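You operate a simulated robot arm through the tools that you are given. There is no shell and no other tool. Be economical: measure what you need, move in short steps, check, and stop when the job is done.

Carry out the task below with a simulated two-armed robot. There is one attempt and no reset: what you move stays moved.

## Task
Take the blue plastic block and leave it on the red wheel. Then fetch the orange block and set it on top of the beige block. Then pull the right padded bench drawer open. The order counts.

It is judged by the outcome, as a careful person would: the job done as asked, and still so three seconds after it is handed in. It fails if anything else is knocked over, pushed out of place, dropped, spilled or broken.

## Robot
Two 6-joint arms with two-finger grippers on one trunk, on a base that drives. Base frame: it is fixed to the floor where the robot stands at the start and does not move with it; the origin is under the middle of the robot, x ahead of it, y to its left, z up. Lengths are in mm, angles in rad, forces in N, time in s.
The left shoulder is at the start at [70, 148, 1377], the right one opposite. With the tool pointing down near the work surface each hand reaches from about 100 to 340 mm from the robot's upright axis, wherever it stands, measured 20 degrees to its own side. Places, roughly: beige block (4x7x4 cm) [500, -500, 800]; orange block (2x3x4 cm) [500, -1900, 400]; red wheel (6x6x3 cm) [-4100, 200, 600]; right padded bench drawer [500, 1600, 700]. Payload 2.45 kg a hand.
Tool frame (each hand has its own): the origin (TCP) lies between the finger pads and is the grasp point; the fingertips stand 30 mm ahead of it; z points along the fingers, y is the line along which they close. The gripper opens to 106 mm. The gripper's body begins 79 mm behind the TCP.
Orientation is that of the tool frame in the base frame, as [roll, pitch, yaw] about the fixed x, y, z axes, in that order (R = Rz(yaw) Ry(pitch) Rx(roll)). With the fingers straight down and closing along the base's y, the tool's x points along the base's -x, its y along +y and its z along -z.

## Interface
- The arms move only by the tool step_arm. It takes "left_motion", "right_motion" or both (then of equal length, played together; a hand with none holds still); each is a list of rows, each a list of 2 entries, a list of its own where there are three numbers: the shift along the tool's x, y, z in mm, then the turn, a rotation vector about the tool's x, y, z in rad. In form: [[[dx, dy, dz], [ax, ay, az]], ...]. A call has 1 to 8 rows; each row shifts and turns the commanded pose from where the row before left it, along the tool's axes as they then stand. "left_claw" and "right_claw" are, for a hand that has rows, the gripper command, from -1 (fully open) to 1 (shut), values between in proportion, set as the call begins (left out, the last holds). Each row takes 0.2 s and may step no farther than 50 mm and 0.15 rad from the row before; otherwise, or with a gripper value out of range, the whole call is refused. Where a pose cannot be reached the arm comes as near as it can. A force on the tool above 40 N (or 10 N above the force at the start of the call, whichever is more), or a blocked arm, ends the call early, and 0.2 s more pass. Each finger travels about 72 mm/s and halts on what it meets, pressing with about 27 N; the grip force reading is that of the motor and also rises with nothing between the fingers. The clock runs only during rows and for 0.2 s after the last one: add rows that do not move to give the fingers time. It gives the time, the measured TCP pose, the force on the tool (base axes), the opening and the grip force at its end, in the units of the frame above (readings bear some noise), with the torque about the TCP (base axes, N m) and any sound that the robot's microphone picked up, and new pictures: "views" is both (left out), scene, wrist or none (wrist: the cameras of the hands that moved).
- Cameras (640 x 400 px; columns grow to the right, rows downward): "scene" is now at [107.9, -31.8, 1569.8]; the picture's right is [-0.48, -0.88, 0.00], its down [-0.78, 0.43, -0.46] and it looks along [0.40, -0.22, -0.89] (base axes); focal length 256 px, centre (320, 200). "left" rides on the left gripper at [76, 2, -106] in its tool frame; the picture's right is [-0.02, 1.00, 0.00], its down [-0.78, -0.02, -0.62] and it looks along [-0.62, -0.01, 0.78] (tool axes); focal length 247 px, centre (320, 200). "right" rides on the right gripper at [76, -2, -106] in its tool frame; the picture's right is [0.02, 1.00, 0.00], its down [-0.78, 0.02, -0.62] and it looks along [-0.62, 0.01, 0.78] (tool axes); focal length 247 px, centre (320, 200). There is no depth. A picture from a camera that has moved, and an enlarged one, comes with that camera's place and axes in the base frame and with its lens.
- move_column(by): slides the trunk up (or, below 0, down) by that many mm; the arms and the scene camera ride with it, the base frame stays. It gives what a move gives, with no picture.
- steer(legs): drives the robot by 1 to 6 legs, each [ahead, left, turn to the left] in mm, mm and rad, along the robot's own axes; the way and the turn of a leg run together, so that a leg with both is an arc; at most 1500 mm and 3.142 rad a leg. The arms and the cameras ride along, it lands a little off, and it stops where it bumps. It gives what a move gives, and a new picture of the scene camera.
- head_to(pan, tilt): turns the head with the scene camera to pan (to the left, within 1.501 rad either way) and tilt (down, from -0.506 to 1.204), counted from straight ahead of the robot. It gives what a move gives, and a new picture of the scene camera.
- enlarge(camera, box): a new picture of the part [left, top, right, bottom] of that camera's present view, enlarged. It takes no simulated time.
- hand_in(): hands the job in; it is judged then, once.

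Go step by step. Nothing tells you exact positions but the pictures and the camera data: compare them with the known pose of the tool, close in by small moves and look again before you grip or let go. The budget is 165 turns and 260 pictures, counting those below and the enlarged ones. Unless the task says otherwise, let go and move clear before handing in, and close with one line.

The tools are called after "Emit:" as a command line: name --argument value ..., lists and objects as JSON in quotes. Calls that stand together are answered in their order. step_arm: Moves the arms, as the interface text tells. Its arguments: {"type":"object","properties":{"left_motion":{"type":"array","items":{"type":"array"}},"left_claw":{"type":"number"},"right_motion":{"type":"array","items":{"type":"array"}},"right_claw":{"type":"number"},"views":{"type":"string","enum":["both","scene","wrist","none"]}},"required":[]} The other tools are called the same way: move_column (by) slides the trunk up or down; steer (legs) drives the base; head_to (pan, tilt) turns the head that bears the scene camera; enlarge (camera, box) takes an enlarged picture of a part of a camera's view; hand_in () hands the job in.

At the start:

```text
t: 0.0
left_tool_pos: [599.6, 67.4, 1030.7]
left_orientation: [3.141, 0.001, -3.142]
left_wrist_force: [-0.3, 0.8, 0.4]
left_torque: [0.01, -0.01, -0.01]
left_grip_width: 106.1
left_gripper_force: 0.1
right_tool_pos: [390.3, -334.4, 1052.5]
right_orientation: [-3.141, -0.002, 3.141]
right_wrist_force: [-0.6, -0.4, -0.2]
right_torque: [0.01, -0.02, -0.01]
right_grip_width: 106.2
right_gripper_force: 0.0
trunk travel left (down, up): [-850.0, 90.0]
robot x, y, heading: [-3.1, 3.1, -0.001]
head pan, tilt: [-0.501, 1.098]
```

scene: 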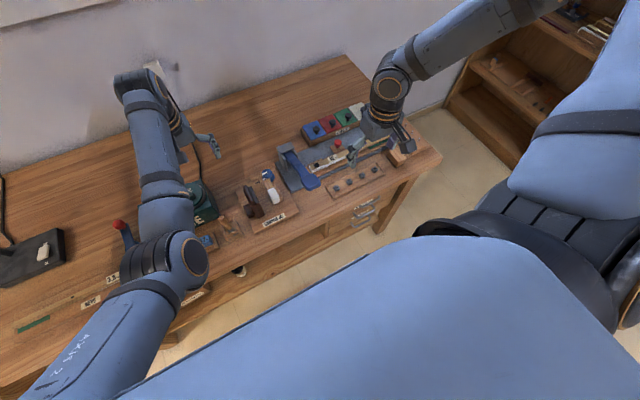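
right: 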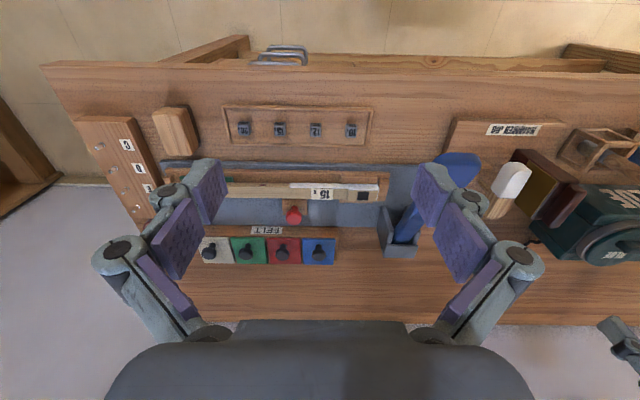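
left: 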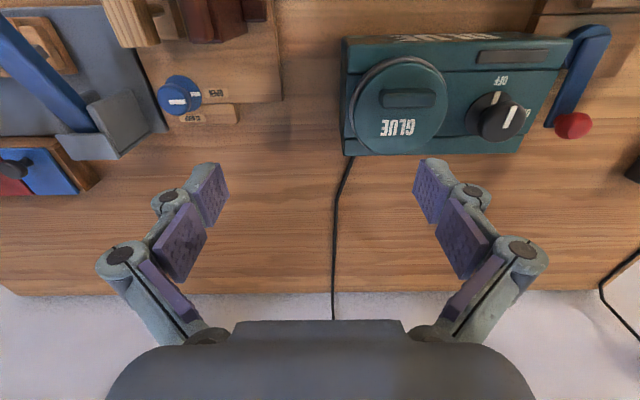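

The workbench is ahead of me, with a shelf to the right. I'll look around to find the blue plastic block and the other targets.

Emit:
enlarge --camera "scene" --box '[180, 80, 460, 300]'

Emit:
head_to --pan 0.6 --tilt 0.6

Emit:
head_to --pan -1.2 --tilt 0.6

```text
1.82 times, centred on (320, 190) of scene
camera zoom: at [107.9, -31.8, 1569.8], right [-0.48, -0.88, 0.0], down [-0.78, 0.43, -0.46], along [0.4, -0.22, -0.89], focal length 465 px, centre (320, 218)
```

zoom: 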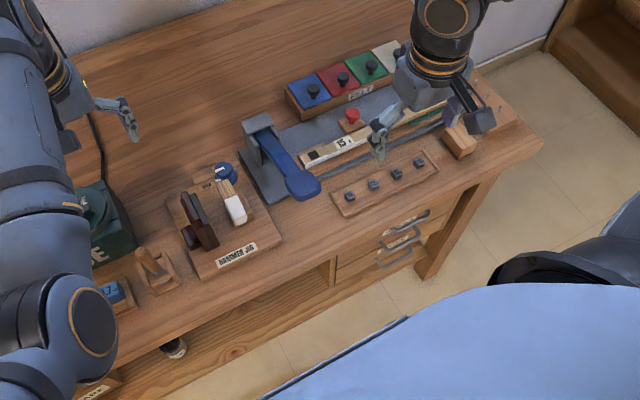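

```text
t: 1.3
left_tool_pos: [600.1, 67.7, 1030.2]
left_orientation: [-3.141, 0.0, 3.14]
left_wrist_force: [-0.1, 1.1, 1.0]
left_torque: [-0.01, 0.0, 0.0]
left_grip_width: 105.7
left_gripper_force: 0.0
right_tool_pos: [391.1, -335.3, 1052.8]
right_orientation: [3.141, -0.001, 3.141]
right_wrist_force: [0.0, -0.2, -0.4]
right_torque: [0.02, -0.01, -0.02]
right_grip_width: 106.0
right_gripper_force: 0.1
trunk travel left (down, up): [-850.0, 90.0]
robot x, y, heading: [-0.6, -0.3, 0.001]
head pan, tilt: [0.6, 0.6]
camera scene: at [125.3, 48.4, 1608.3], right [0.56, -0.83, 0.0], down [-0.47, -0.32, -0.82], along [0.68, 0.47, -0.57], focal length 256 px, centre (320, 200)
```

scene: 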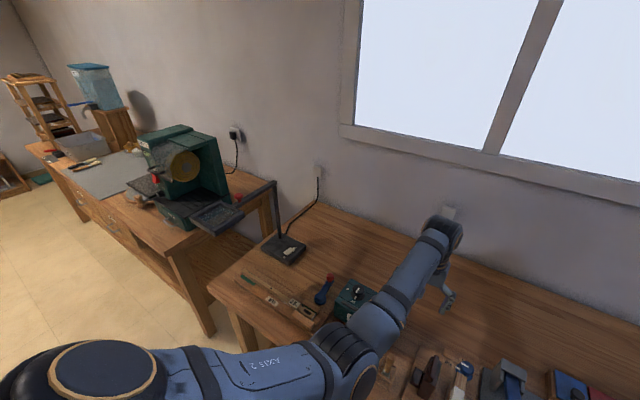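

```text
t: 3.1
left_tool_pos: [599.5, 67.5, 1029.3]
left_orientation: [-3.141, 0.0, 3.141]
left_wrist_force: [0.1, 0.2, 0.4]
left_torque: [0.0, -0.01, 0.0]
left_grip_width: 105.9
left_gripper_force: 0.1
right_tool_pos: [391.6, -335.2, 1052.0]
right_orientation: [3.141, -0.002, 3.141]
right_wrist_force: [-0.3, 0.7, 0.4]
right_torque: [-0.01, -0.01, 0.03]
right_grip_width: 106.0
right_gripper_force: 0.1
trunk travel left (down, up): [-850.0, 90.0]
robot x, y, heading: [-3.3, -1.2, 0.002]
head pan, tilt: [-1.201, 0.6]
camera scene: at [84.4, -83.8, 1608.3], right [-0.93, -0.36, 0.0], down [-0.2, 0.53, -0.82], along [0.3, -0.77, -0.57], focal length 256 px, centre (320, 200)
```

scene: 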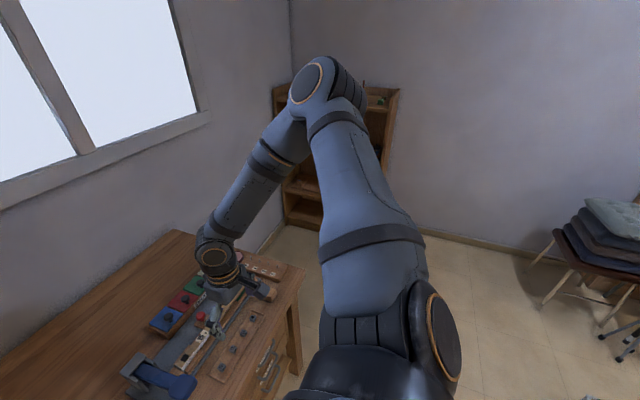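

Next I look at the near bench area under the left arm, and behind me.

Emit:
head_to --pan 0.3 --tilt 1.15

Emit:
steer --legs '[[-400, 0, 0]]'

Emit:
head_to --pan 0.0 --tilt 0.7

```text
t: 4.7
left_tool_pos: [601.3, 66.1, 1029.8]
left_orientation: [-3.141, 0.0, -3.141]
left_wrist_force: [-0.5, 1.1, 0.2]
left_torque: [0.01, -0.02, 0.0]
left_grip_width: 106.2
left_gripper_force: 0.1
right_tool_pos: [391.3, -334.8, 1053.9]
right_orientation: [-3.141, 0.0, -3.142]
right_wrist_force: [0.0, -0.1, 0.6]
right_torque: [-0.01, -0.01, 0.02]
right_grip_width: 105.9
right_gripper_force: 0.0
trunk travel left (down, up): [-850.0, 90.0]
robot x, y, heading: [-0.6, 1.7, 0.003]
head pan, tilt: [0.3, 1.15]
camera scene: at [109.3, 16.1, 1566.6], right [0.3, -0.96, 0.0], down [-0.87, -0.27, -0.41], along [0.39, 0.12, -0.91], focal length 256 px, centre (320, 200)
```

scene: 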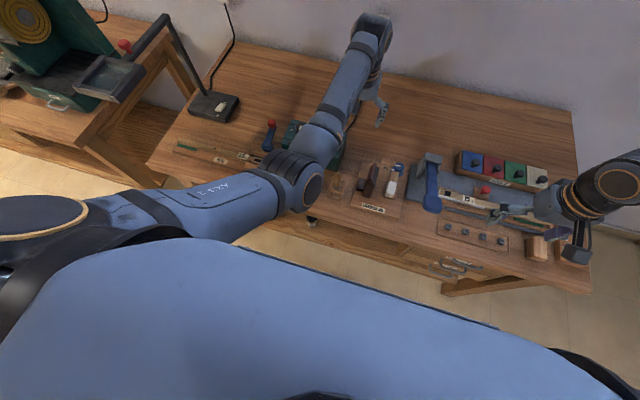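

```text
t: 7.2
left_tool_pos: [202.6, 68.1, 1028.8]
left_orientation: [3.141, -0.003, -3.139]
left_wrist_force: [0.1, -0.8, -0.2]
left_torque: [-0.01, 0.01, 0.0]
left_grip_width: 105.8
left_gripper_force: 0.1
right_tool_pos: [-5.2, -334.5, 1053.5]
right_orientation: [-3.141, -0.001, -3.137]
right_wrist_force: [-0.2, -0.2, 1.1]
right_torque: [-0.02, -0.03, 0.01]
right_grip_width: 105.9
right_gripper_force: 0.0
trunk travel left (down, up): [-850.0, 90.0]
robot x, y, heading: [-397.3, -1.5, -0.0]
head pan, tilt: [0.3, 1.15]
camera scene: at [-286.9, 15.8, 1566.4], right [0.3, -0.95, 0.0], down [-0.87, -0.27, -0.41], along [0.39, 0.12, -0.91], focal length 256 px, centre (320, 200)
```

scene: 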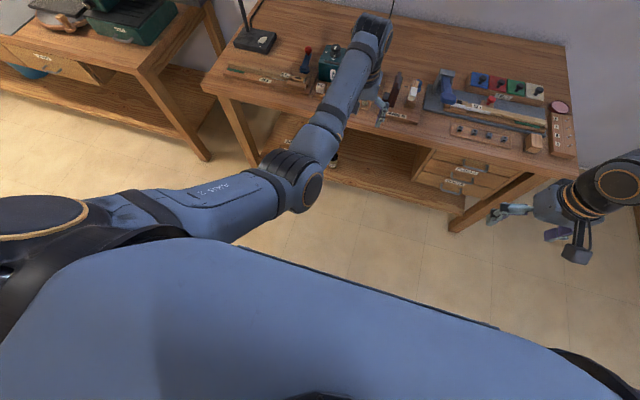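

```text
t: 8.1
left_tool_pos: [200.7, 69.3, 1029.6]
left_orientation: [-3.142, 0.0, -3.138]
left_wrist_force: [-0.5, -1.1, -0.2]
left_torque: [0.01, 0.02, -0.01]
left_grip_width: 106.0
left_gripper_force: 0.1
right_tool_pos: [-6.1, -333.9, 1053.5]
right_orientation: [3.141, -0.001, -3.138]
right_wrist_force: [0.6, 0.5, -1.0]
right_torque: [0.01, 0.01, -0.01]
right_grip_width: 106.0
right_gripper_force: 0.0
trunk travel left (down, up): [-850.0, 90.0]
robot x, y, heading: [-396.2, 3.7, 0.005]
head pan, tilt: [0.0, 0.7]
camera scene: at [-261.3, -1.6, 1599.7], right [0.0, -1.0, 0.0], down [-0.64, 0.0, -0.76], along [0.76, 0.0, -0.64], focal length 256 px, centre (320, 200)
```

scene: 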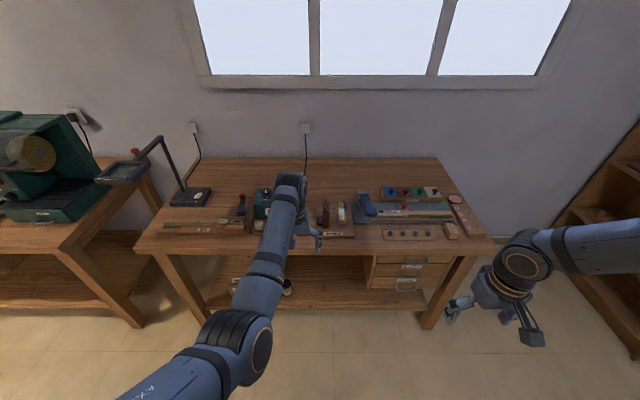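

The bench items are visible, but the left arm covers the middle-left. I retract it for a better view.

Emit:
step_arm --left_motion '[[[35, 30, 0], [0, 0, 0]], [[35, 30, 0], [0, 0, 0]], [[35, 30, 0], [0, 0, 0]], [[35, 30, 0], [0, 0, 0]], [[35, 30, 0], [0, 0, 0]], [[35, 30, 0], [0, 0, 0]], [[0, 40, 0], [0, 0, 0]], [[0, 40, 0], [0, 0, 0]]]' --views "scene"

Emit:
enlarge --camera "scene" --box '[130, 140, 350, 280]'

Emit:
enlarge --camera "scene" --box '[310, 160, 500, 280]'

```text
t: 9.9
left_tool_pos: [6.7, 320.4, 976.6]
left_orientation: [-3.139, 0.001, -3.139]
left_wrist_force: [-0.7, 0.1, -0.1]
left_torque: [-0.03, 0.0, -0.01]
left_grip_width: 105.9
left_gripper_force: 0.0
left hand out of reach, approached as far as the arm can: row 3, 4, 5, 6
right_tool_pos: [-6.5, -332.8, 1053.9]
right_orientation: [-3.141, 0.001, -3.137]
right_wrist_force: [0.4, -0.4, 0.4]
right_torque: [0.0, 0.04, 0.0]
right_grip_width: 106.1
right_gripper_force: 0.0
trunk travel left (down, up): [-850.0, 90.0]
robot x, y, heading: [-398.1, -1.7, -0.003]
head pan, tilt: [0.0, 0.7]
camera scene: at [-260.6, 1.6, 1599.7], right [0.0, -1.0, 0.0], down [-0.64, 0.0, -0.76], along [0.76, 0.0, -0.64], focal length 256 px, centre (320, 200)
```

scene: 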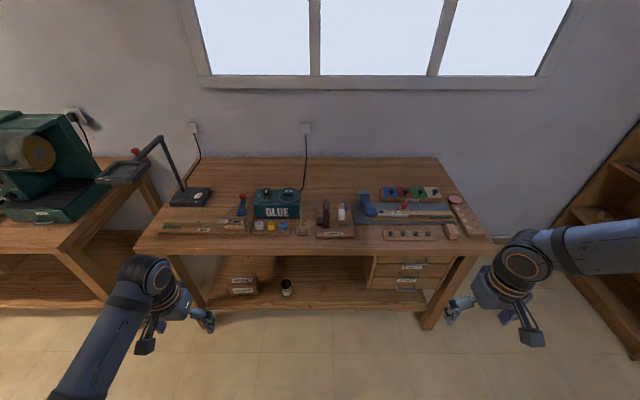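

```text
2.86 times, centred on (240, 210) of scene
camera zoom: at [-260.6, 1.6, 1599.7], right [0.0, -1.0, 0.0], down [-0.64, 0.0, -0.76], along [0.76, 0.0, -0.64], focal length 731 px, centre (549, 171)
```

zoom: 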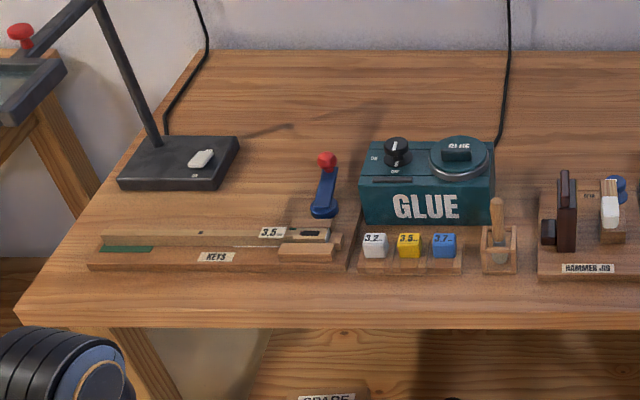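

```text
3.33 times, centred on (405, 220) of scene
camera zoom: at [-260.6, 1.6, 1599.7], right [0.0, -1.0, 0.0], down [-0.64, 0.0, -0.76], along [0.76, 0.0, -0.64], focal length 852 px, centre (37, 133)
```

zoom: 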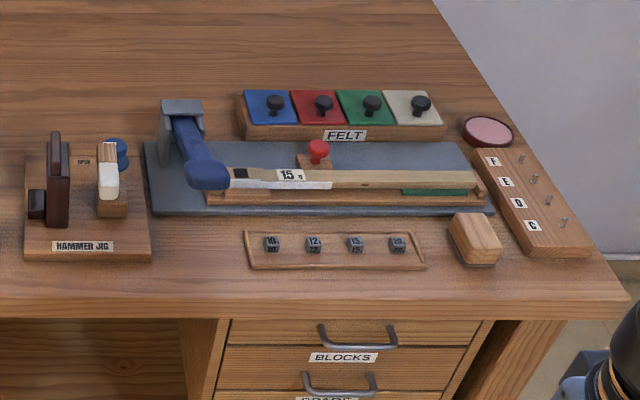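

There is a small blue block labelled "3.7" in a tray beside the GLUE pot, around [510, 160, 790], and the wooden beige block stands at the right end. I'll survey the rest of the room for the wheel and any other blue block.

Emit:
steer --legs '[[-300, 0, 0], [0, 0, -1.57]]'

Emit:
steer --legs '[[0, 0, -1.57]]'

Emit:
steer --legs '[[0, 0, -1.57]]'

```text
t: 15.8
left_tool_pos: [-375.2, -402.3, 976.8]
left_orientation: [-3.14, -0.002, 1.584]
left_wrist_force: [-0.5, 0.0, -0.6]
left_torque: [-0.04, -0.02, 0.0]
left_grip_width: 105.8
left_gripper_force: 0.0
right_tool_pos: [-1027.8, -397.0, 1053.3]
right_orientation: [3.141, 0.001, 1.585]
right_wrist_force: [0.0, 0.1, 0.2]
right_torque: [-0.01, 0.02, 0.0]
right_grip_width: 105.9
right_gripper_force: 0.0
trunk travel left (down, up): [-850.0, 90.0]
robot x, y, heading: [-695.3, -1.9, -1.553]
head pan, tilt: [0.0, 0.7]
camera scene: at [-694.2, -138.3, 1599.7], right [-1.0, -0.01, 0.0], down [-0.01, 0.64, -0.76], along [0.01, -0.76, -0.64], focal length 256 px, centre (320, 200)
```

scene: 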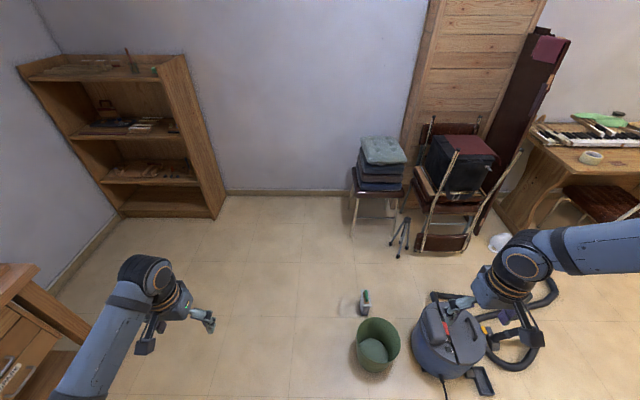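

```text
t: 20.0
left_tool_pos: [-1099.5, -323.1, 977.1]
left_orientation: [-3.139, -0.001, 0.007]
left_wrist_force: [-0.8, 0.3, -0.1]
left_torque: [0.01, 0.0, 0.01]
left_grip_width: 105.8
left_gripper_force: 0.0
right_tool_pos: [-1092.7, 329.9, 1053.1]
right_orientation: [3.141, -0.001, 0.009]
right_wrist_force: [0.2, -0.2, 0.0]
right_torque: [-0.02, 0.03, -0.01]
right_grip_width: 106.0
right_gripper_force: 0.0
trunk travel left (down, up): [-850.0, 90.0]
robot x, y, heading: [-693.6, -5.4, -3.134]
head pan, tilt: [0.0, 0.7]
camera scene: at [-831.5, -4.6, 1599.7], right [-0.01, 1.0, 0.0], down [0.64, 0.01, -0.76], along [-0.76, -0.01, -0.64], focal length 256 px, centre (320, 200)
```

scene: 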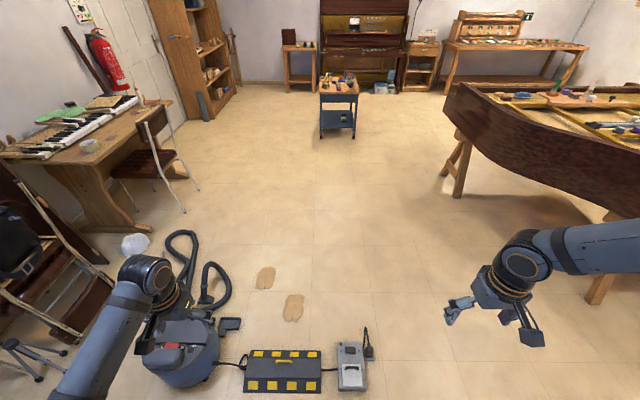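

```text
t: 24.2
left_tool_pos: [-1019.1, 400.8, 976.4]
left_orientation: [-3.141, -0.001, -1.562]
left_wrist_force: [-0.6, -0.5, 0.6]
left_torque: [0.03, 0.0, 0.01]
left_grip_width: 105.9
left_gripper_force: 0.0
right_tool_pos: [-366.7, 389.7, 1053.8]
right_orientation: [3.141, -0.001, -1.561]
right_wrist_force: [-0.4, -0.8, 0.5]
right_torque: [-0.04, 0.03, 0.0]
right_grip_width: 105.8
right_gripper_force: 0.1
trunk travel left (down, up): [-850.0, 90.0]
robot x, y, heading: [-697.5, 2.1, 1.579]
head pan, tilt: [0.0, 0.7]
camera scene: at [-697.7, 132.0, 1599.7], right [1.0, 0.01, 0.0], down [0.01, -0.64, -0.76], along [-0.01, 0.76, -0.64], focal length 256 px, centre (320, 200)
```

scene: 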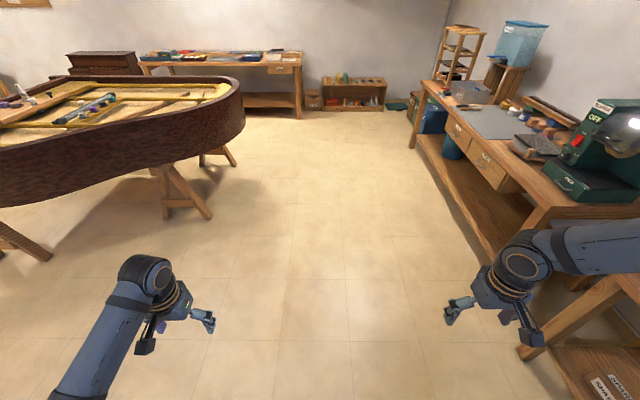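

The wheel must be on the blue trolley far behind the start pose. I'll zoom in on candidate places for a blue block.

Emit:
enlarge --camera "scene" --box '[410, 10, 640, 230]'

Emit:
enlarge --camera "scene" --box '[130, 30, 420, 120]'

Emit:
head_to --pan 1.5 --tilt 0.3

Emit:
enlarge --camera "scene" --box '[280, 100, 420, 280]'

```text
1.82 times, centred on (525, 120) of scene
camera zoom: at [-697.7, 132.0, 1599.7], right [1.0, 0.01, 0.0], down [0.01, -0.64, -0.76], along [-0.01, 0.76, -0.64], focal length 465 px, centre (-53, 346)
```

zoom: 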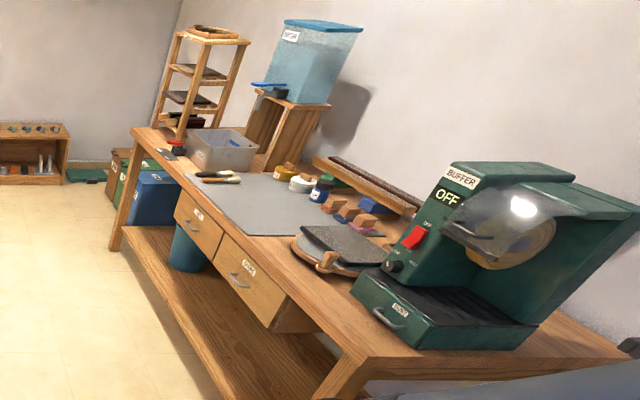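

```text
2.21 times, centred on (275, 75) of scene
camera zoom: at [-697.7, 132.0, 1599.7], right [1.0, 0.01, 0.0], down [0.01, -0.64, -0.76], along [-0.01, 0.76, -0.64], focal length 564 px, centre (419, 476)
```

zoom: 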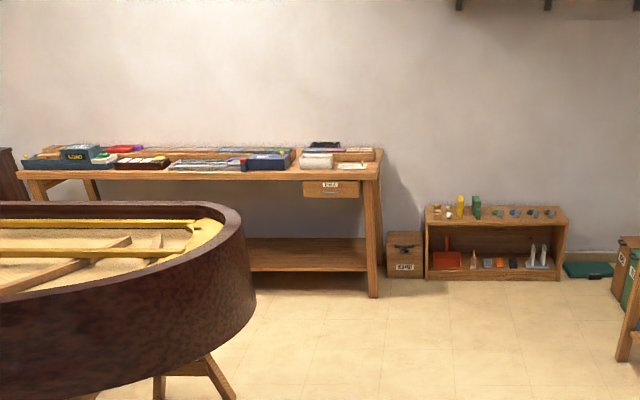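

```text
t: 25.8
left_tool_pos: [-1019.4, 399.9, 977.6]
left_orientation: [-3.141, 0.0, -1.562]
left_wrist_force: [-0.2, -0.3, -0.2]
left_torque: [0.0, 0.0, -0.02]
left_grip_width: 106.1
left_gripper_force: 0.0
right_tool_pos: [-367.1, 391.4, 1054.4]
right_orientation: [3.14, 0.0, -1.564]
right_wrist_force: [0.1, -0.5, 0.0]
right_torque: [0.01, 0.0, 0.0]
right_grip_width: 106.1
right_gripper_force: 0.1
trunk travel left (down, up): [-850.0, 90.0]
robot x, y, heading: [-697.9, -2.1, 1.578]
head pan, tilt: [1.499, 0.3]
camera scene: at [-789.9, 53.0, 1635.8], right [0.06, 1.0, 0.0], down [0.3, -0.02, -0.96], along [-0.95, 0.06, -0.3], focal length 256 px, centre (320, 200)
```

scene: 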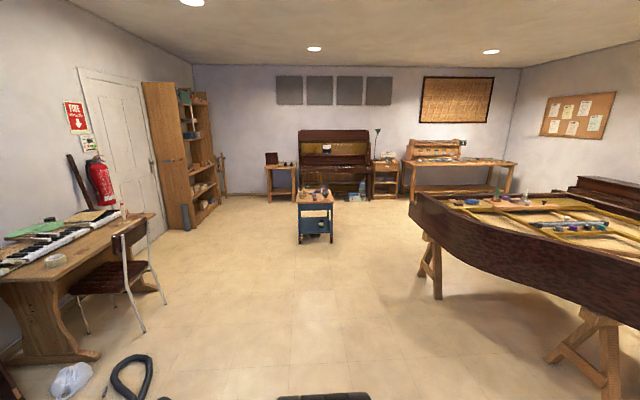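

```text
2.22 times, centred on (350, 190) of scene
camera zoom: at [-789.9, 53.0, 1635.8], right [0.06, 1.0, 0.0], down [0.3, -0.02, -0.96], along [-0.95, 0.06, -0.3], focal length 568 px, centre (253, 222)
```

zoom: 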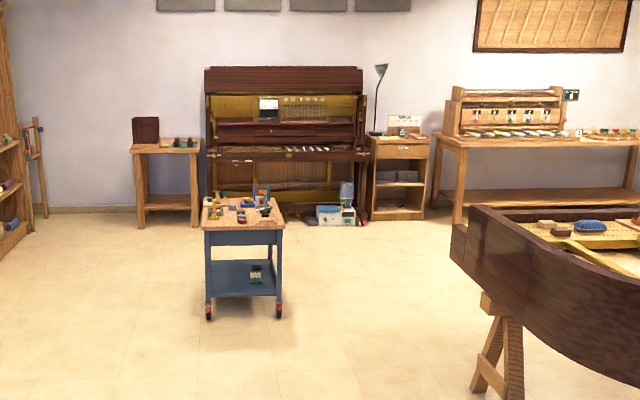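

I'll drive closer to the padded bench and inspect it for both the drawer and blue candidates.

Emit:
steer --legs '[[1100, 0, 0]]'

Emit:
head_to --pan -0.9 --tilt 0.7

Emit:
enlarge --camera "scene" --box '[180, 60, 460, 240]'

Emit:
head_to --pan 0.0 --tilt 0.4

Emit:
enlarge --camera "scene" --box '[100, 80, 460, 220]'

```text
t: 31.4
left_tool_pos: [-1036.9, 1492.6, 977.1]
left_orientation: [3.141, -0.001, -1.554]
left_wrist_force: [0.0, 0.3, 0.0]
left_torque: [0.04, -0.01, 0.0]
left_grip_width: 106.1
left_gripper_force: 0.1
right_tool_pos: [-383.3, 1489.0, 1053.7]
right_orientation: [3.141, -0.001, -1.554]
right_wrist_force: [0.0, -0.4, -0.1]
right_torque: [0.03, -0.01, -0.02]
right_grip_width: 105.8
right_gripper_force: 0.1
trunk travel left (down, up): [-850.0, 90.0]
robot x, y, heading: [-714.0, 1093.6, 1.584]
head pan, tilt: [1.499, 0.3]
camera scene: at [-804.4, 1146.4, 1635.9], right [0.05, 1.0, 0.0], down [0.3, -0.02, -0.96], along [-0.95, 0.05, -0.3], focal length 256 px, centre (320, 200)
```

scene: 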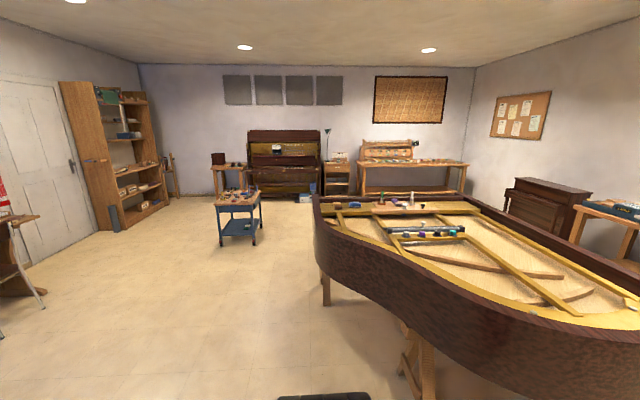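

```text
t: 33.6
left_tool_pos: [-1037.3, 1493.5, 977.6]
left_orientation: [3.141, 0.0, -1.554]
left_wrist_force: [-0.2, 0.5, 0.0]
left_torque: [0.0, 0.01, -0.01]
left_grip_width: 106.1
left_gripper_force: 0.2
right_tool_pos: [-384.6, 1489.3, 1054.4]
right_orientation: [3.142, 0.001, -1.554]
right_wrist_force: [-0.3, 0.1, -0.2]
right_torque: [0.0, -0.01, -0.04]
right_grip_width: 106.1
right_gripper_force: 0.1
trunk travel left (down, up): [-850.0, 90.0]
robot x, y, heading: [-713.0, 1093.6, 1.592]
head pan, tilt: [-0.901, 0.7]
camera scene: at [-645.5, 1196.0, 1599.7], right [0.63, -0.77, 0.0], down [-0.5, -0.41, -0.76], along [0.59, 0.49, -0.64], focal length 256 px, centre (320, 200)
```

scene: 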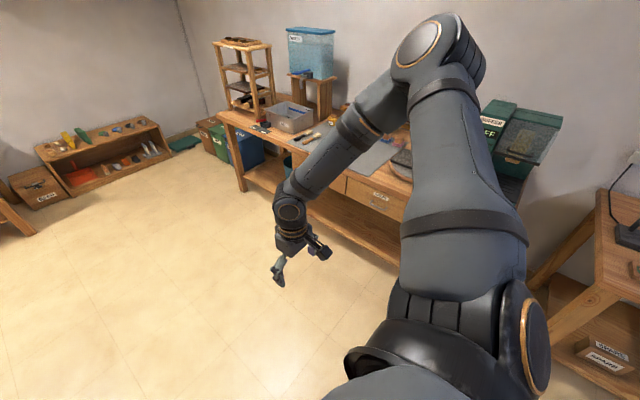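

```text
2.22 times, centred on (320, 150) of scene
camera zoom: at [-645.5, 1196.0, 1599.7], right [0.63, -0.77, 0.0], down [-0.5, -0.41, -0.76], along [0.59, 0.49, -0.64], focal length 568 px, centre (320, 311)
```

zoom: 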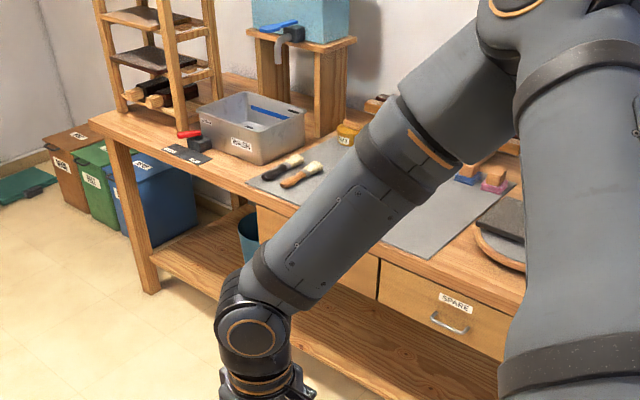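

```text
t: 34.8
left_tool_pos: [-1037.2, 1492.7, 978.0]
left_orientation: [-3.141, 0.0, -1.553]
left_wrist_force: [0.1, -0.3, 0.3]
left_torque: [-0.02, 0.0, 0.01]
left_grip_width: 106.1
left_gripper_force: 0.0
right_tool_pos: [-384.4, 1491.8, 1053.3]
right_orientation: [3.14, -0.001, -1.554]
right_wrist_force: [-0.6, 0.4, -0.2]
right_torque: [-0.02, -0.01, 0.0]
right_grip_width: 106.2
right_gripper_force: 0.1
trunk travel left (down, up): [-850.0, 90.0]
robot x, y, heading: [-711.5, 1096.6, 1.587]
head pan, tilt: [0.0, 0.4]
camera scene: at [-712.6, 1234.7, 1626.5], right [1.0, 0.02, 0.0], down [0.01, -0.39, -0.92], along [-0.01, 0.92, -0.39], focal length 256 px, centre (320, 200)
```

scene: 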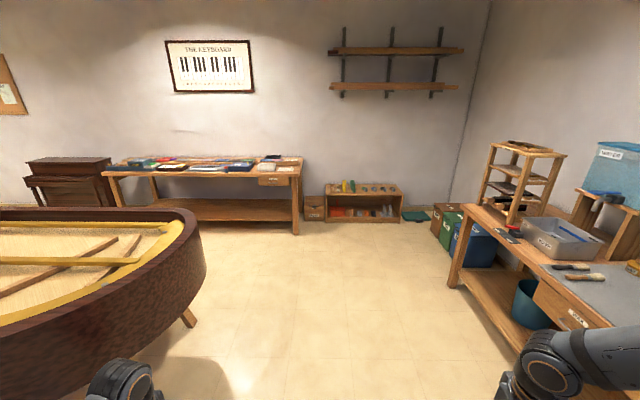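

```text
1.78 times, centred on (280, 150) of scene
camera zoom: at [-712.6, 1234.7, 1626.5], right [1.0, 0.02, 0.0], down [0.01, -0.39, -0.92], along [-0.01, 0.92, -0.39], focal length 455 px, centre (391, 289)
```

zoom: 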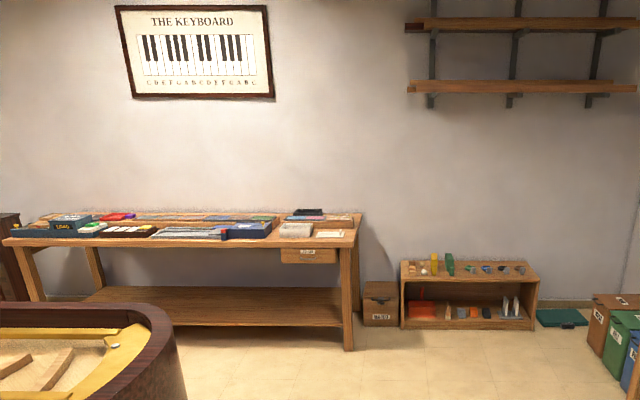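

Enlarged pictures seem to be rendered at full sharpness, so I can inspect distant places from here. I'll zoom tightly on the trolley.

Emit:
head_to --pan 1.5 --tilt 0.3

Emit:
enlarge --camera "scene" --box '[205, 175, 275, 219]'

Emit:
enlarge --camera "scene" --box '[340, 190, 480, 270]'

Emit:
enlarge --camera "scene" --box '[340, 130, 470, 200]'

```text
t: 36.4
left_tool_pos: [-1036.5, 1492.3, 976.1]
left_orientation: [-3.14, 0.0, -1.552]
left_wrist_force: [-0.6, 0.1, -0.2]
left_torque: [0.03, -0.03, 0.0]
left_grip_width: 105.9
left_gripper_force: 0.0
right_tool_pos: [-383.1, 1489.9, 1054.0]
right_orientation: [-3.14, -0.002, -1.553]
right_wrist_force: [0.8, 0.5, -0.2]
right_torque: [0.02, -0.02, 0.01]
right_grip_width: 106.0
right_gripper_force: 0.1
trunk travel left (down, up): [-850.0, 90.0]
robot x, y, heading: [-710.8, 1091.0, 1.588]
head pan, tilt: [1.499, 0.3]
camera scene: at [-804.4, 1147.3, 1635.8], right [0.06, 1.0, 0.0], down [0.3, -0.02, -0.96], along [-0.95, 0.05, -0.3], focal length 256 px, centre (320, 200)
```

scene: 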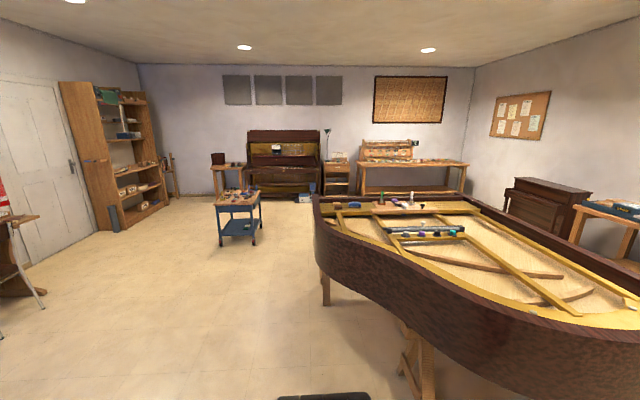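

```text
9.09 times, centred on (240, 197) of scene
camera zoom: at [-804.4, 1147.3, 1635.8], right [0.06, 1.0, 0.0], down [0.3, -0.02, -0.96], along [-0.95, 0.05, -0.3], focal length 2325 px, centre (1047, 227)
```

zoom: 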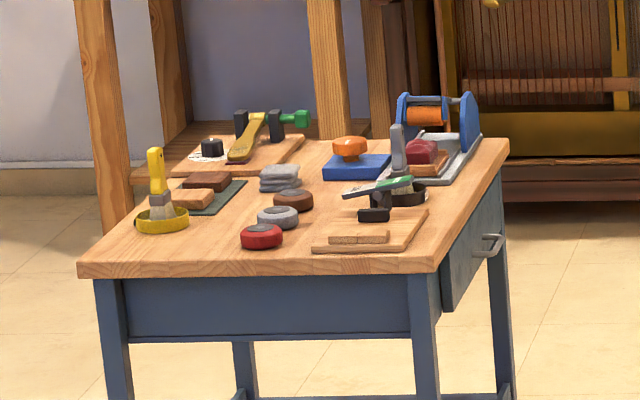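

```text
4.57 times, centred on (410, 230) of scene
camera zoom: at [-804.4, 1147.3, 1635.8], right [0.06, 1.0, 0.0], down [0.3, -0.02, -0.96], along [-0.95, 0.05, -0.3], focal length 1169 px, centre (-91, 63)
```

zoom: 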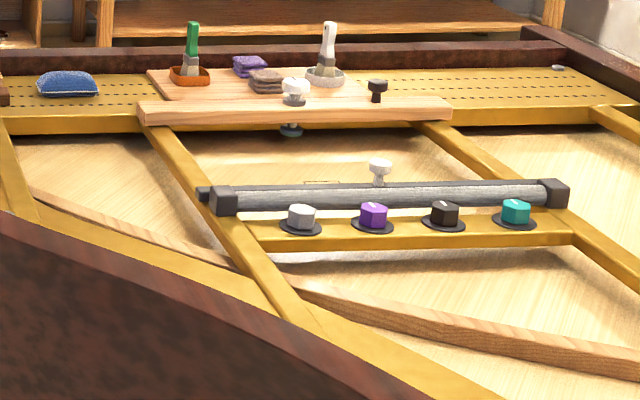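

```text
4.92 times, centred on (405, 165) of scene
camera zoom: at [-804.4, 1147.3, 1635.8], right [0.06, 1.0, 0.0], down [0.3, -0.02, -0.96], along [-0.95, 0.05, -0.3], focal length 1259 px, centre (-98, 372)
```

zoom: 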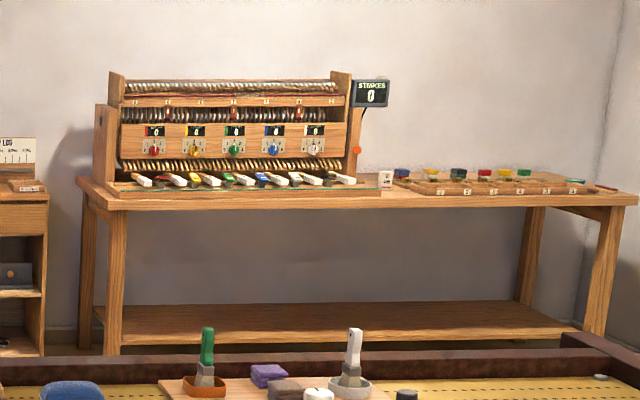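

The red wheel lies on the trolley top. I zoom in on other places with coloured blocks.

Emit:
enlarge --camera "scene" --box '[415, 155, 475, 190]'

Emit:
enlarge --camera "scene" --box '[50, 70, 190, 240]'

Emit:
enlarge --camera "scene" --box '[280, 150, 360, 210]'

Emit:
head_to --pan 0.0 --tilt 0.4

Emit:
enlarge --camera "scene" --box '[315, 165, 435, 230]'

Emit:
enlarge --camera "scene" --box '[100, 140, 310, 200]'

Emit:
enlarge --camera "scene" --box '[440, 130, 640, 300]'

```text
10.67 times, centred on (445, 172) of scene
camera zoom: at [-804.4, 1147.3, 1635.8], right [0.06, 1.0, 0.0], down [0.3, -0.02, -0.96], along [-0.95, 0.05, -0.3], focal length 2728 px, centre (-1013, 493)
```

zoom: 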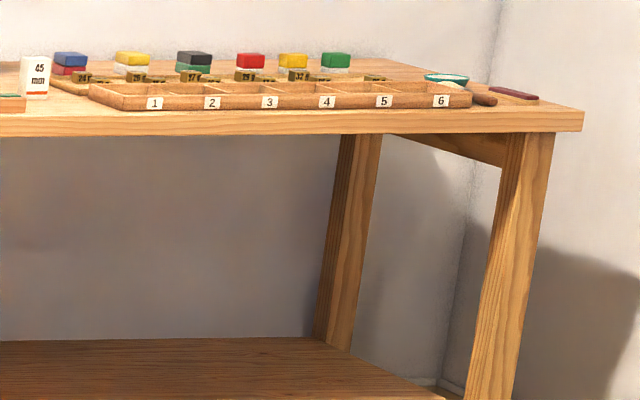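

```text
2.35 times, centred on (120, 155) of scene
camera zoom: at [-804.4, 1147.3, 1635.8], right [0.06, 1.0, 0.0], down [0.3, -0.02, -0.96], along [-0.95, 0.05, -0.3], focal length 602 px, centre (791, 306)
```

zoom: 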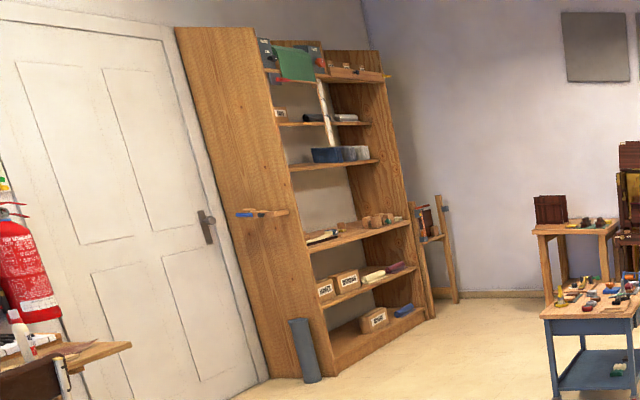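

```text
6.67 times, centred on (320, 180) of scene
camera zoom: at [-804.4, 1147.3, 1635.8], right [0.06, 1.0, 0.0], down [0.3, -0.02, -0.96], along [-0.95, 0.05, -0.3], focal length 1705 px, centre (320, 333)
```

zoom: 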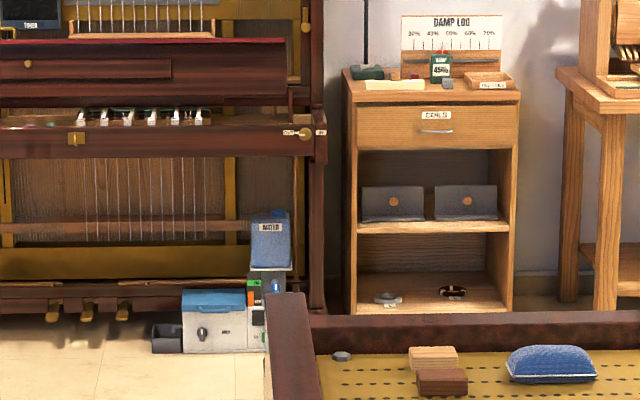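

```text
t: 38.0
left_tool_pos: [-1036.9, 1491.8, 977.9]
left_orientation: [-3.141, 0.001, -1.552]
left_wrist_force: [-0.1, 0.2, 0.4]
left_torque: [0.02, -0.02, 0.02]
left_grip_width: 105.9
left_gripper_force: 0.1
right_tool_pos: [-384.7, 1489.3, 1053.2]
right_orientation: [-3.141, -0.001, -1.552]
right_wrist_force: [-0.7, -1.1, -0.5]
right_torque: [-0.03, 0.06, 0.01]
right_grip_width: 106.2
right_gripper_force: 0.1
trunk travel left (down, up): [-850.0, 90.0]
robot x, y, heading: [-713.5, 1095.3, 1.584]
head pan, tilt: [0.0, 0.4]
camera scene: at [-712.8, 1234.7, 1626.6], right [1.0, 0.02, 0.0], down [0.01, -0.39, -0.92], along [-0.02, 0.92, -0.39], focal length 256 px, centre (320, 200)
```

scene: 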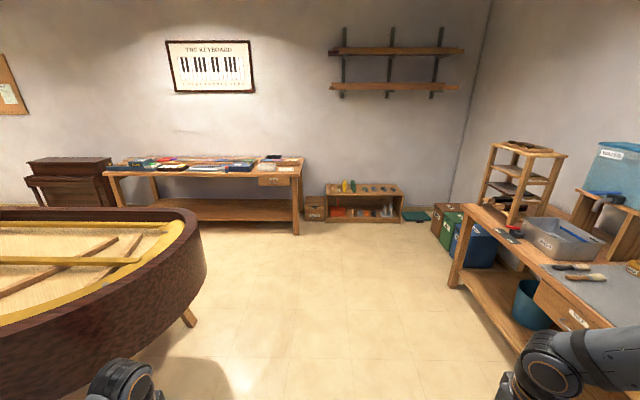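

```text
5.33 times, centred on (375, 198) of scene
camera zoom: at [-712.8, 1234.7, 1626.6], right [1.0, 0.02, 0.0], down [0.01, -0.39, -0.92], along [-0.02, 0.92, -0.39], focal length 1364 px, centre (27, 213)
```

zoom: 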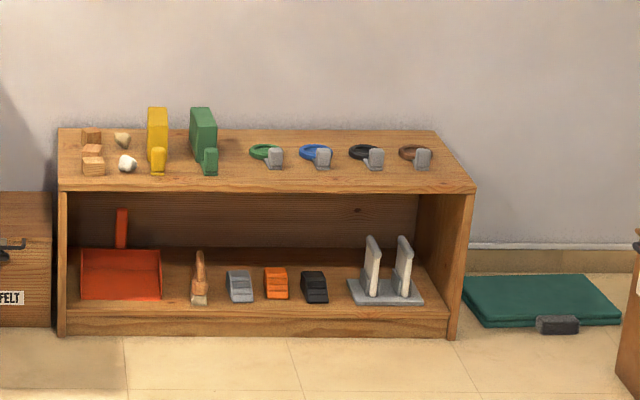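

```text
3.05 times, centred on (205, 170) of scene
camera zoom: at [-712.8, 1234.7, 1626.6], right [1.0, 0.02, 0.0], down [0.01, -0.39, -0.92], along [-0.02, 0.92, -0.39], focal length 779 px, centre (670, 291)
```

zoom: 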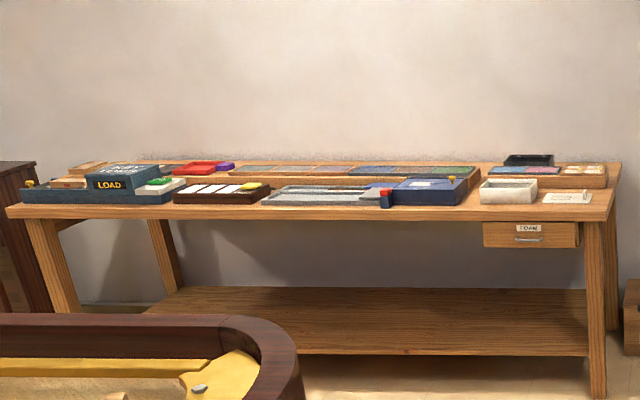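

```text
2.35 times, centred on (540, 215) of scene
camera zoom: at [-712.8, 1234.7, 1626.6], right [1.0, 0.02, 0.0], down [0.01, -0.39, -0.92], along [-0.02, 0.92, -0.39], focal length 602 px, centre (-198, 165)
```

zoom: 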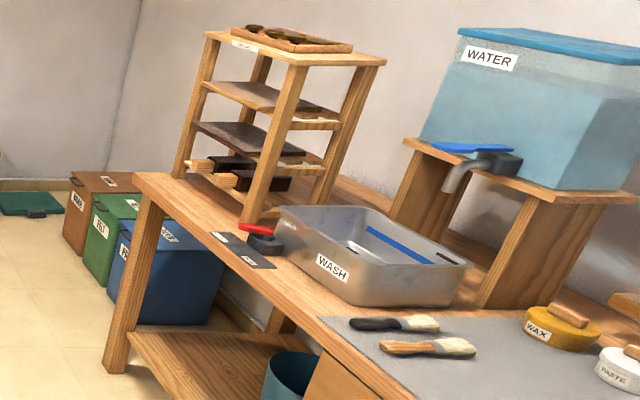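

No clear other candidate here. I go back toward the first bench and look at the bookcase on its right and the bench's blocks up close.

Emit:
steer --legs '[[-1300, 0, 0], [0, 0, -1.58]]'

Emit:
enlarge --camera "scene" --box '[200, 80, 380, 200]'

Emit:
head_to --pan -0.95 --tilt 0.3

Emit:
enlarge --camera "scene" --box '[200, 120, 440, 320]'

```text
t: 48.4
left_tool_pos: [-288.0, 107.6, 976.5]
left_orientation: [-3.141, -0.002, 3.133]
left_wrist_force: [1.3, -0.1, 0.0]
left_torque: [-0.03, -0.03, -0.01]
left_grip_width: 106.1
left_gripper_force: 0.1
right_tool_pos: [-306.4, -545.1, 1053.0]
right_orientation: [-3.141, -0.001, 3.132]
right_wrist_force: [0.3, 0.1, 0.0]
right_torque: [0.0, 0.0, -0.01]
right_grip_width: 106.0
right_gripper_force: 0.1
trunk travel left (down, up): [-850.0, 90.0]
robot x, y, heading: [-695.8, -205.8, -0.008]
head pan, tilt: [0.0, 0.4]
camera scene: at [-550.0, -209.2, 1626.5], right [-0.01, -1.0, 0.0], down [-0.39, 0.0, -0.92], along [0.92, -0.01, -0.39], focal length 256 px, centre (320, 200)
```

scene: 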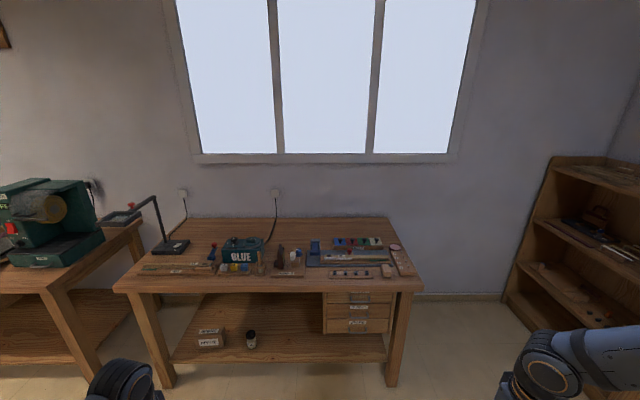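

```text
3.33 times, centred on (290, 140) of scene
camera zoom: at [-550.0, -209.2, 1626.5], right [-0.01, -1.0, 0.0], down [-0.39, 0.0, -0.92], along [0.92, -0.01, -0.39], focal length 852 px, centre (420, 400)
```

zoom: 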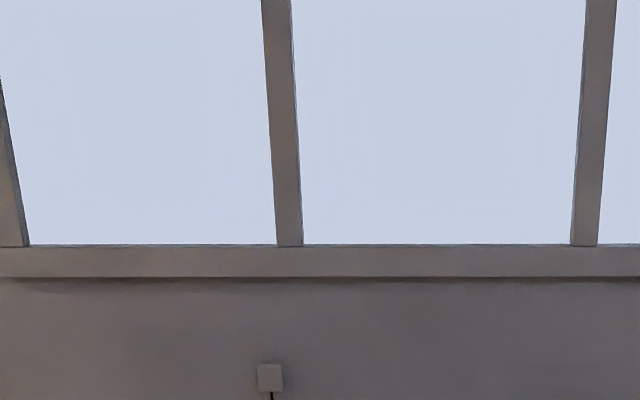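

```text
t: 49.6
left_tool_pos: [-288.2, 107.5, 976.2]
left_orientation: [3.141, 0.001, 3.135]
left_wrist_force: [-0.1, 0.4, 0.0]
left_torque: [0.02, 0.0, 0.02]
left_grip_width: 106.1
left_gripper_force: 0.0
right_tool_pos: [-307.0, -544.3, 1053.4]
right_orientation: [-3.14, 0.001, 3.133]
right_wrist_force: [-0.5, 0.5, -0.5]
right_torque: [0.01, 0.02, -0.04]
right_grip_width: 106.2
right_gripper_force: 0.1
trunk travel left (down, up): [-850.0, 90.0]
robot x, y, heading: [-696.0, -210.7, -0.006]
head pan, tilt: [-0.949, 0.3]
camera scene: at [-588.8, -285.0, 1635.8], right [-0.82, -0.58, 0.0], down [-0.17, 0.24, -0.96], along [0.55, -0.78, -0.3], focal length 256 px, centre (320, 200)
```

scene: 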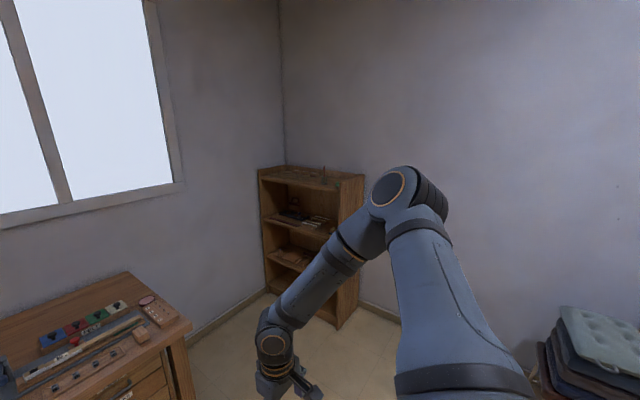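

```text
2.00 times, centred on (320, 220) of scene
camera zoom: at [-588.8, -285.0, 1635.8], right [-0.82, -0.58, 0.0], down [-0.17, 0.24, -0.96], along [0.55, -0.78, -0.3], focal length 512 px, centre (320, 160)
```

zoom: 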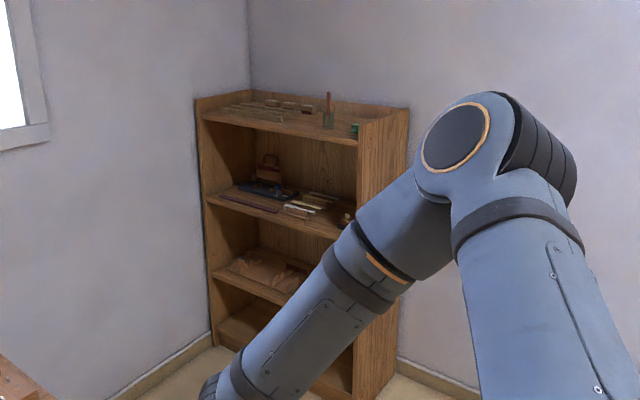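

Emit:
head_to --pan 0.1 --tilt 0.5

Emit:
enlarge --camera "scene" --box '[225, 200, 295, 244]'

Emit:
enlarge --camera "scene" --box '[300, 200, 440, 280]'

```text
t: 51.0
left_tool_pos: [-288.0, 108.1, 977.5]
left_orientation: [-3.14, 0.001, 3.134]
left_wrist_force: [0.1, 0.3, -0.5]
left_torque: [0.0, -0.05, -0.02]
left_grip_width: 106.1
left_gripper_force: 0.0
right_tool_pos: [-307.5, -544.5, 1053.4]
right_orientation: [-3.141, 0.001, 3.132]
right_wrist_force: [-0.1, 0.1, -0.8]
right_torque: [0.0, 0.02, 0.0]
right_grip_width: 106.0
right_gripper_force: 0.0
trunk travel left (down, up): [-850.0, 90.0]
robot x, y, heading: [-697.5, -209.0, -0.009]
head pan, tilt: [0.099, 0.499]
camera scene: at [-552.1, -200.5, 1617.4], right [0.09, -1.0, 0.0], down [-0.48, -0.04, -0.88], along [0.87, 0.08, -0.48], focal length 256 px, centre (320, 200)
```

scene: 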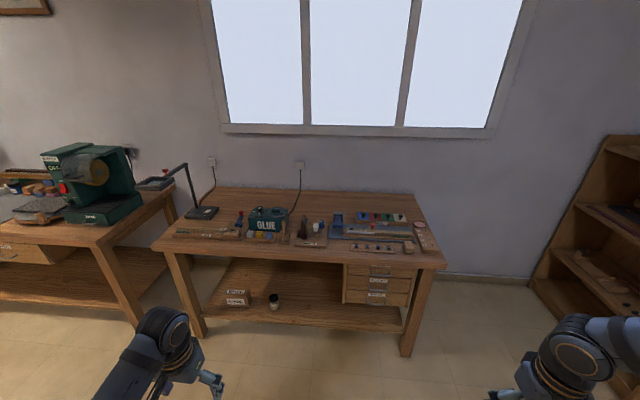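

```text
9.09 times, centred on (260, 222) of scene
camera zoom: at [-552.1, -200.5, 1617.4], right [0.09, -1.0, 0.0], down [-0.48, -0.04, -0.88], along [0.87, 0.08, -0.48], focal length 2325 px, centre (866, 0)
```

zoom: 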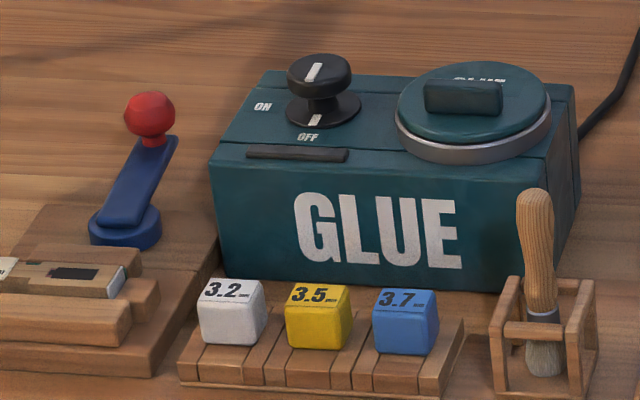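

```text
4.57 times, centred on (370, 240) of scene
camera zoom: at [-552.1, -200.5, 1617.4], right [0.09, -1.0, 0.0], down [-0.48, -0.04, -0.88], along [0.87, 0.08, -0.48], focal length 1169 px, centre (91, 17)
```

zoom: 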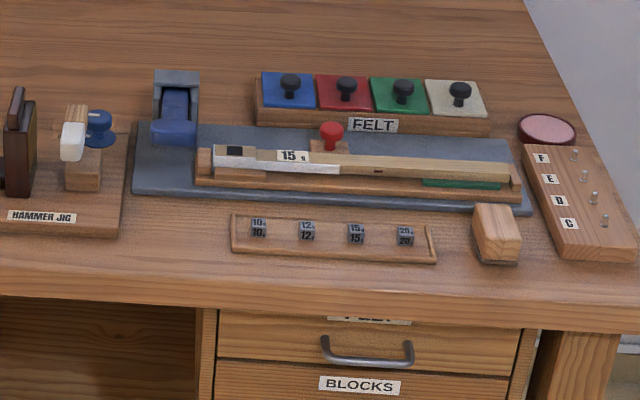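

The "3.7" cube on the tray by the glue pot is the blue plastic block, about [508, 167, 805]. I drive back to the start place to pick it with the left hand.

Emit:
steer --legs '[[695, 215, 0.008]]'

Emit:
step_arm --left_motion '[[[-25, -40, 0], [0, 0, 0]], [[-25, -40, 0], [0, 0, 0]], [[0, -40, 0], [0, 0, 0]]]' --views "wrist"

```text
t: 54.9
left_tool_pos: [411.1, 324.6, 977.7]
left_orientation: [3.139, 0.0, -3.139]
left_wrist_force: [0.0, 0.2, -0.1]
left_torque: [0.0, 0.03, -0.03]
left_grip_width: 106.2
left_gripper_force: 0.1
right_tool_pos: [397.0, -327.9, 1053.3]
right_orientation: [3.14, 0.001, -3.139]
right_wrist_force: [-0.4, -0.9, 0.2]
right_torque: [0.01, -0.02, -0.02]
right_grip_width: 105.9
right_gripper_force: 0.0
trunk travel left (down, up): [-850.0, 90.0]
robot x, y, heading: [7.1, 6.4, -0.003]
head pan, tilt: [0.099, 0.499]
camera scene: at [149.5, 13.9, 1617.5], right [0.1, -0.99, 0.0], down [-0.48, -0.05, -0.88], along [0.87, 0.09, -0.48], focal length 256 px, centre (320, 200)
```

scene: 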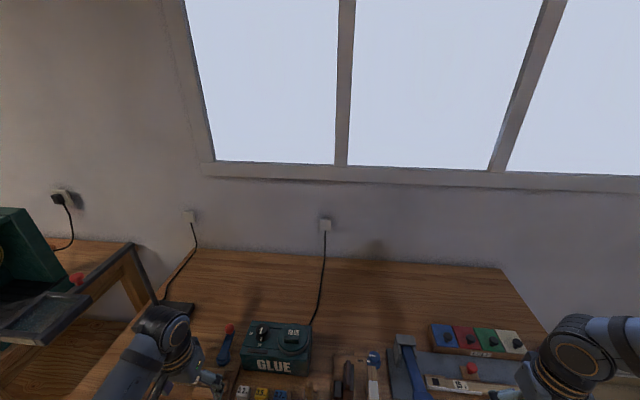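

```text
t: 55.7
left_tool_pos: [462.0, 203.1, 979.1]
left_orientation: [3.14, 0.0, -3.137]
left_wrist_force: [-1.1, -0.1, 0.6]
left_torque: [-0.01, 0.01, 0.01]
left_grip_width: 106.1
left_gripper_force: 0.0
right_tool_pos: [399.6, -329.3, 1053.8]
right_orientation: [3.14, 0.0, -3.14]
right_wrist_force: [0.1, -0.7, 0.4]
right_torque: [-0.02, 0.02, 0.03]
right_grip_width: 105.8
right_gripper_force: 0.1
trunk travel left (down, up): [-850.0, 90.0]
robot x, y, heading: [8.1, 7.9, 0.001]
head pan, tilt: [0.099, 0.499]
camera left: at [385.9, 204.5, 1083.4], right [0.02, 1.0, 0.0], down [0.78, -0.02, 0.62], along [0.62, -0.01, -0.78], focal length 247 px, centre (320, 200)
```

left: 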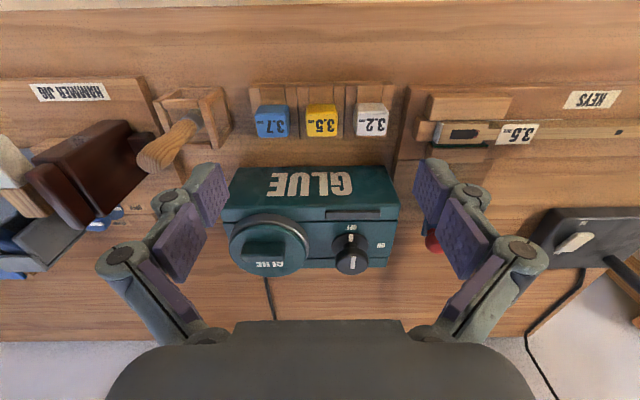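

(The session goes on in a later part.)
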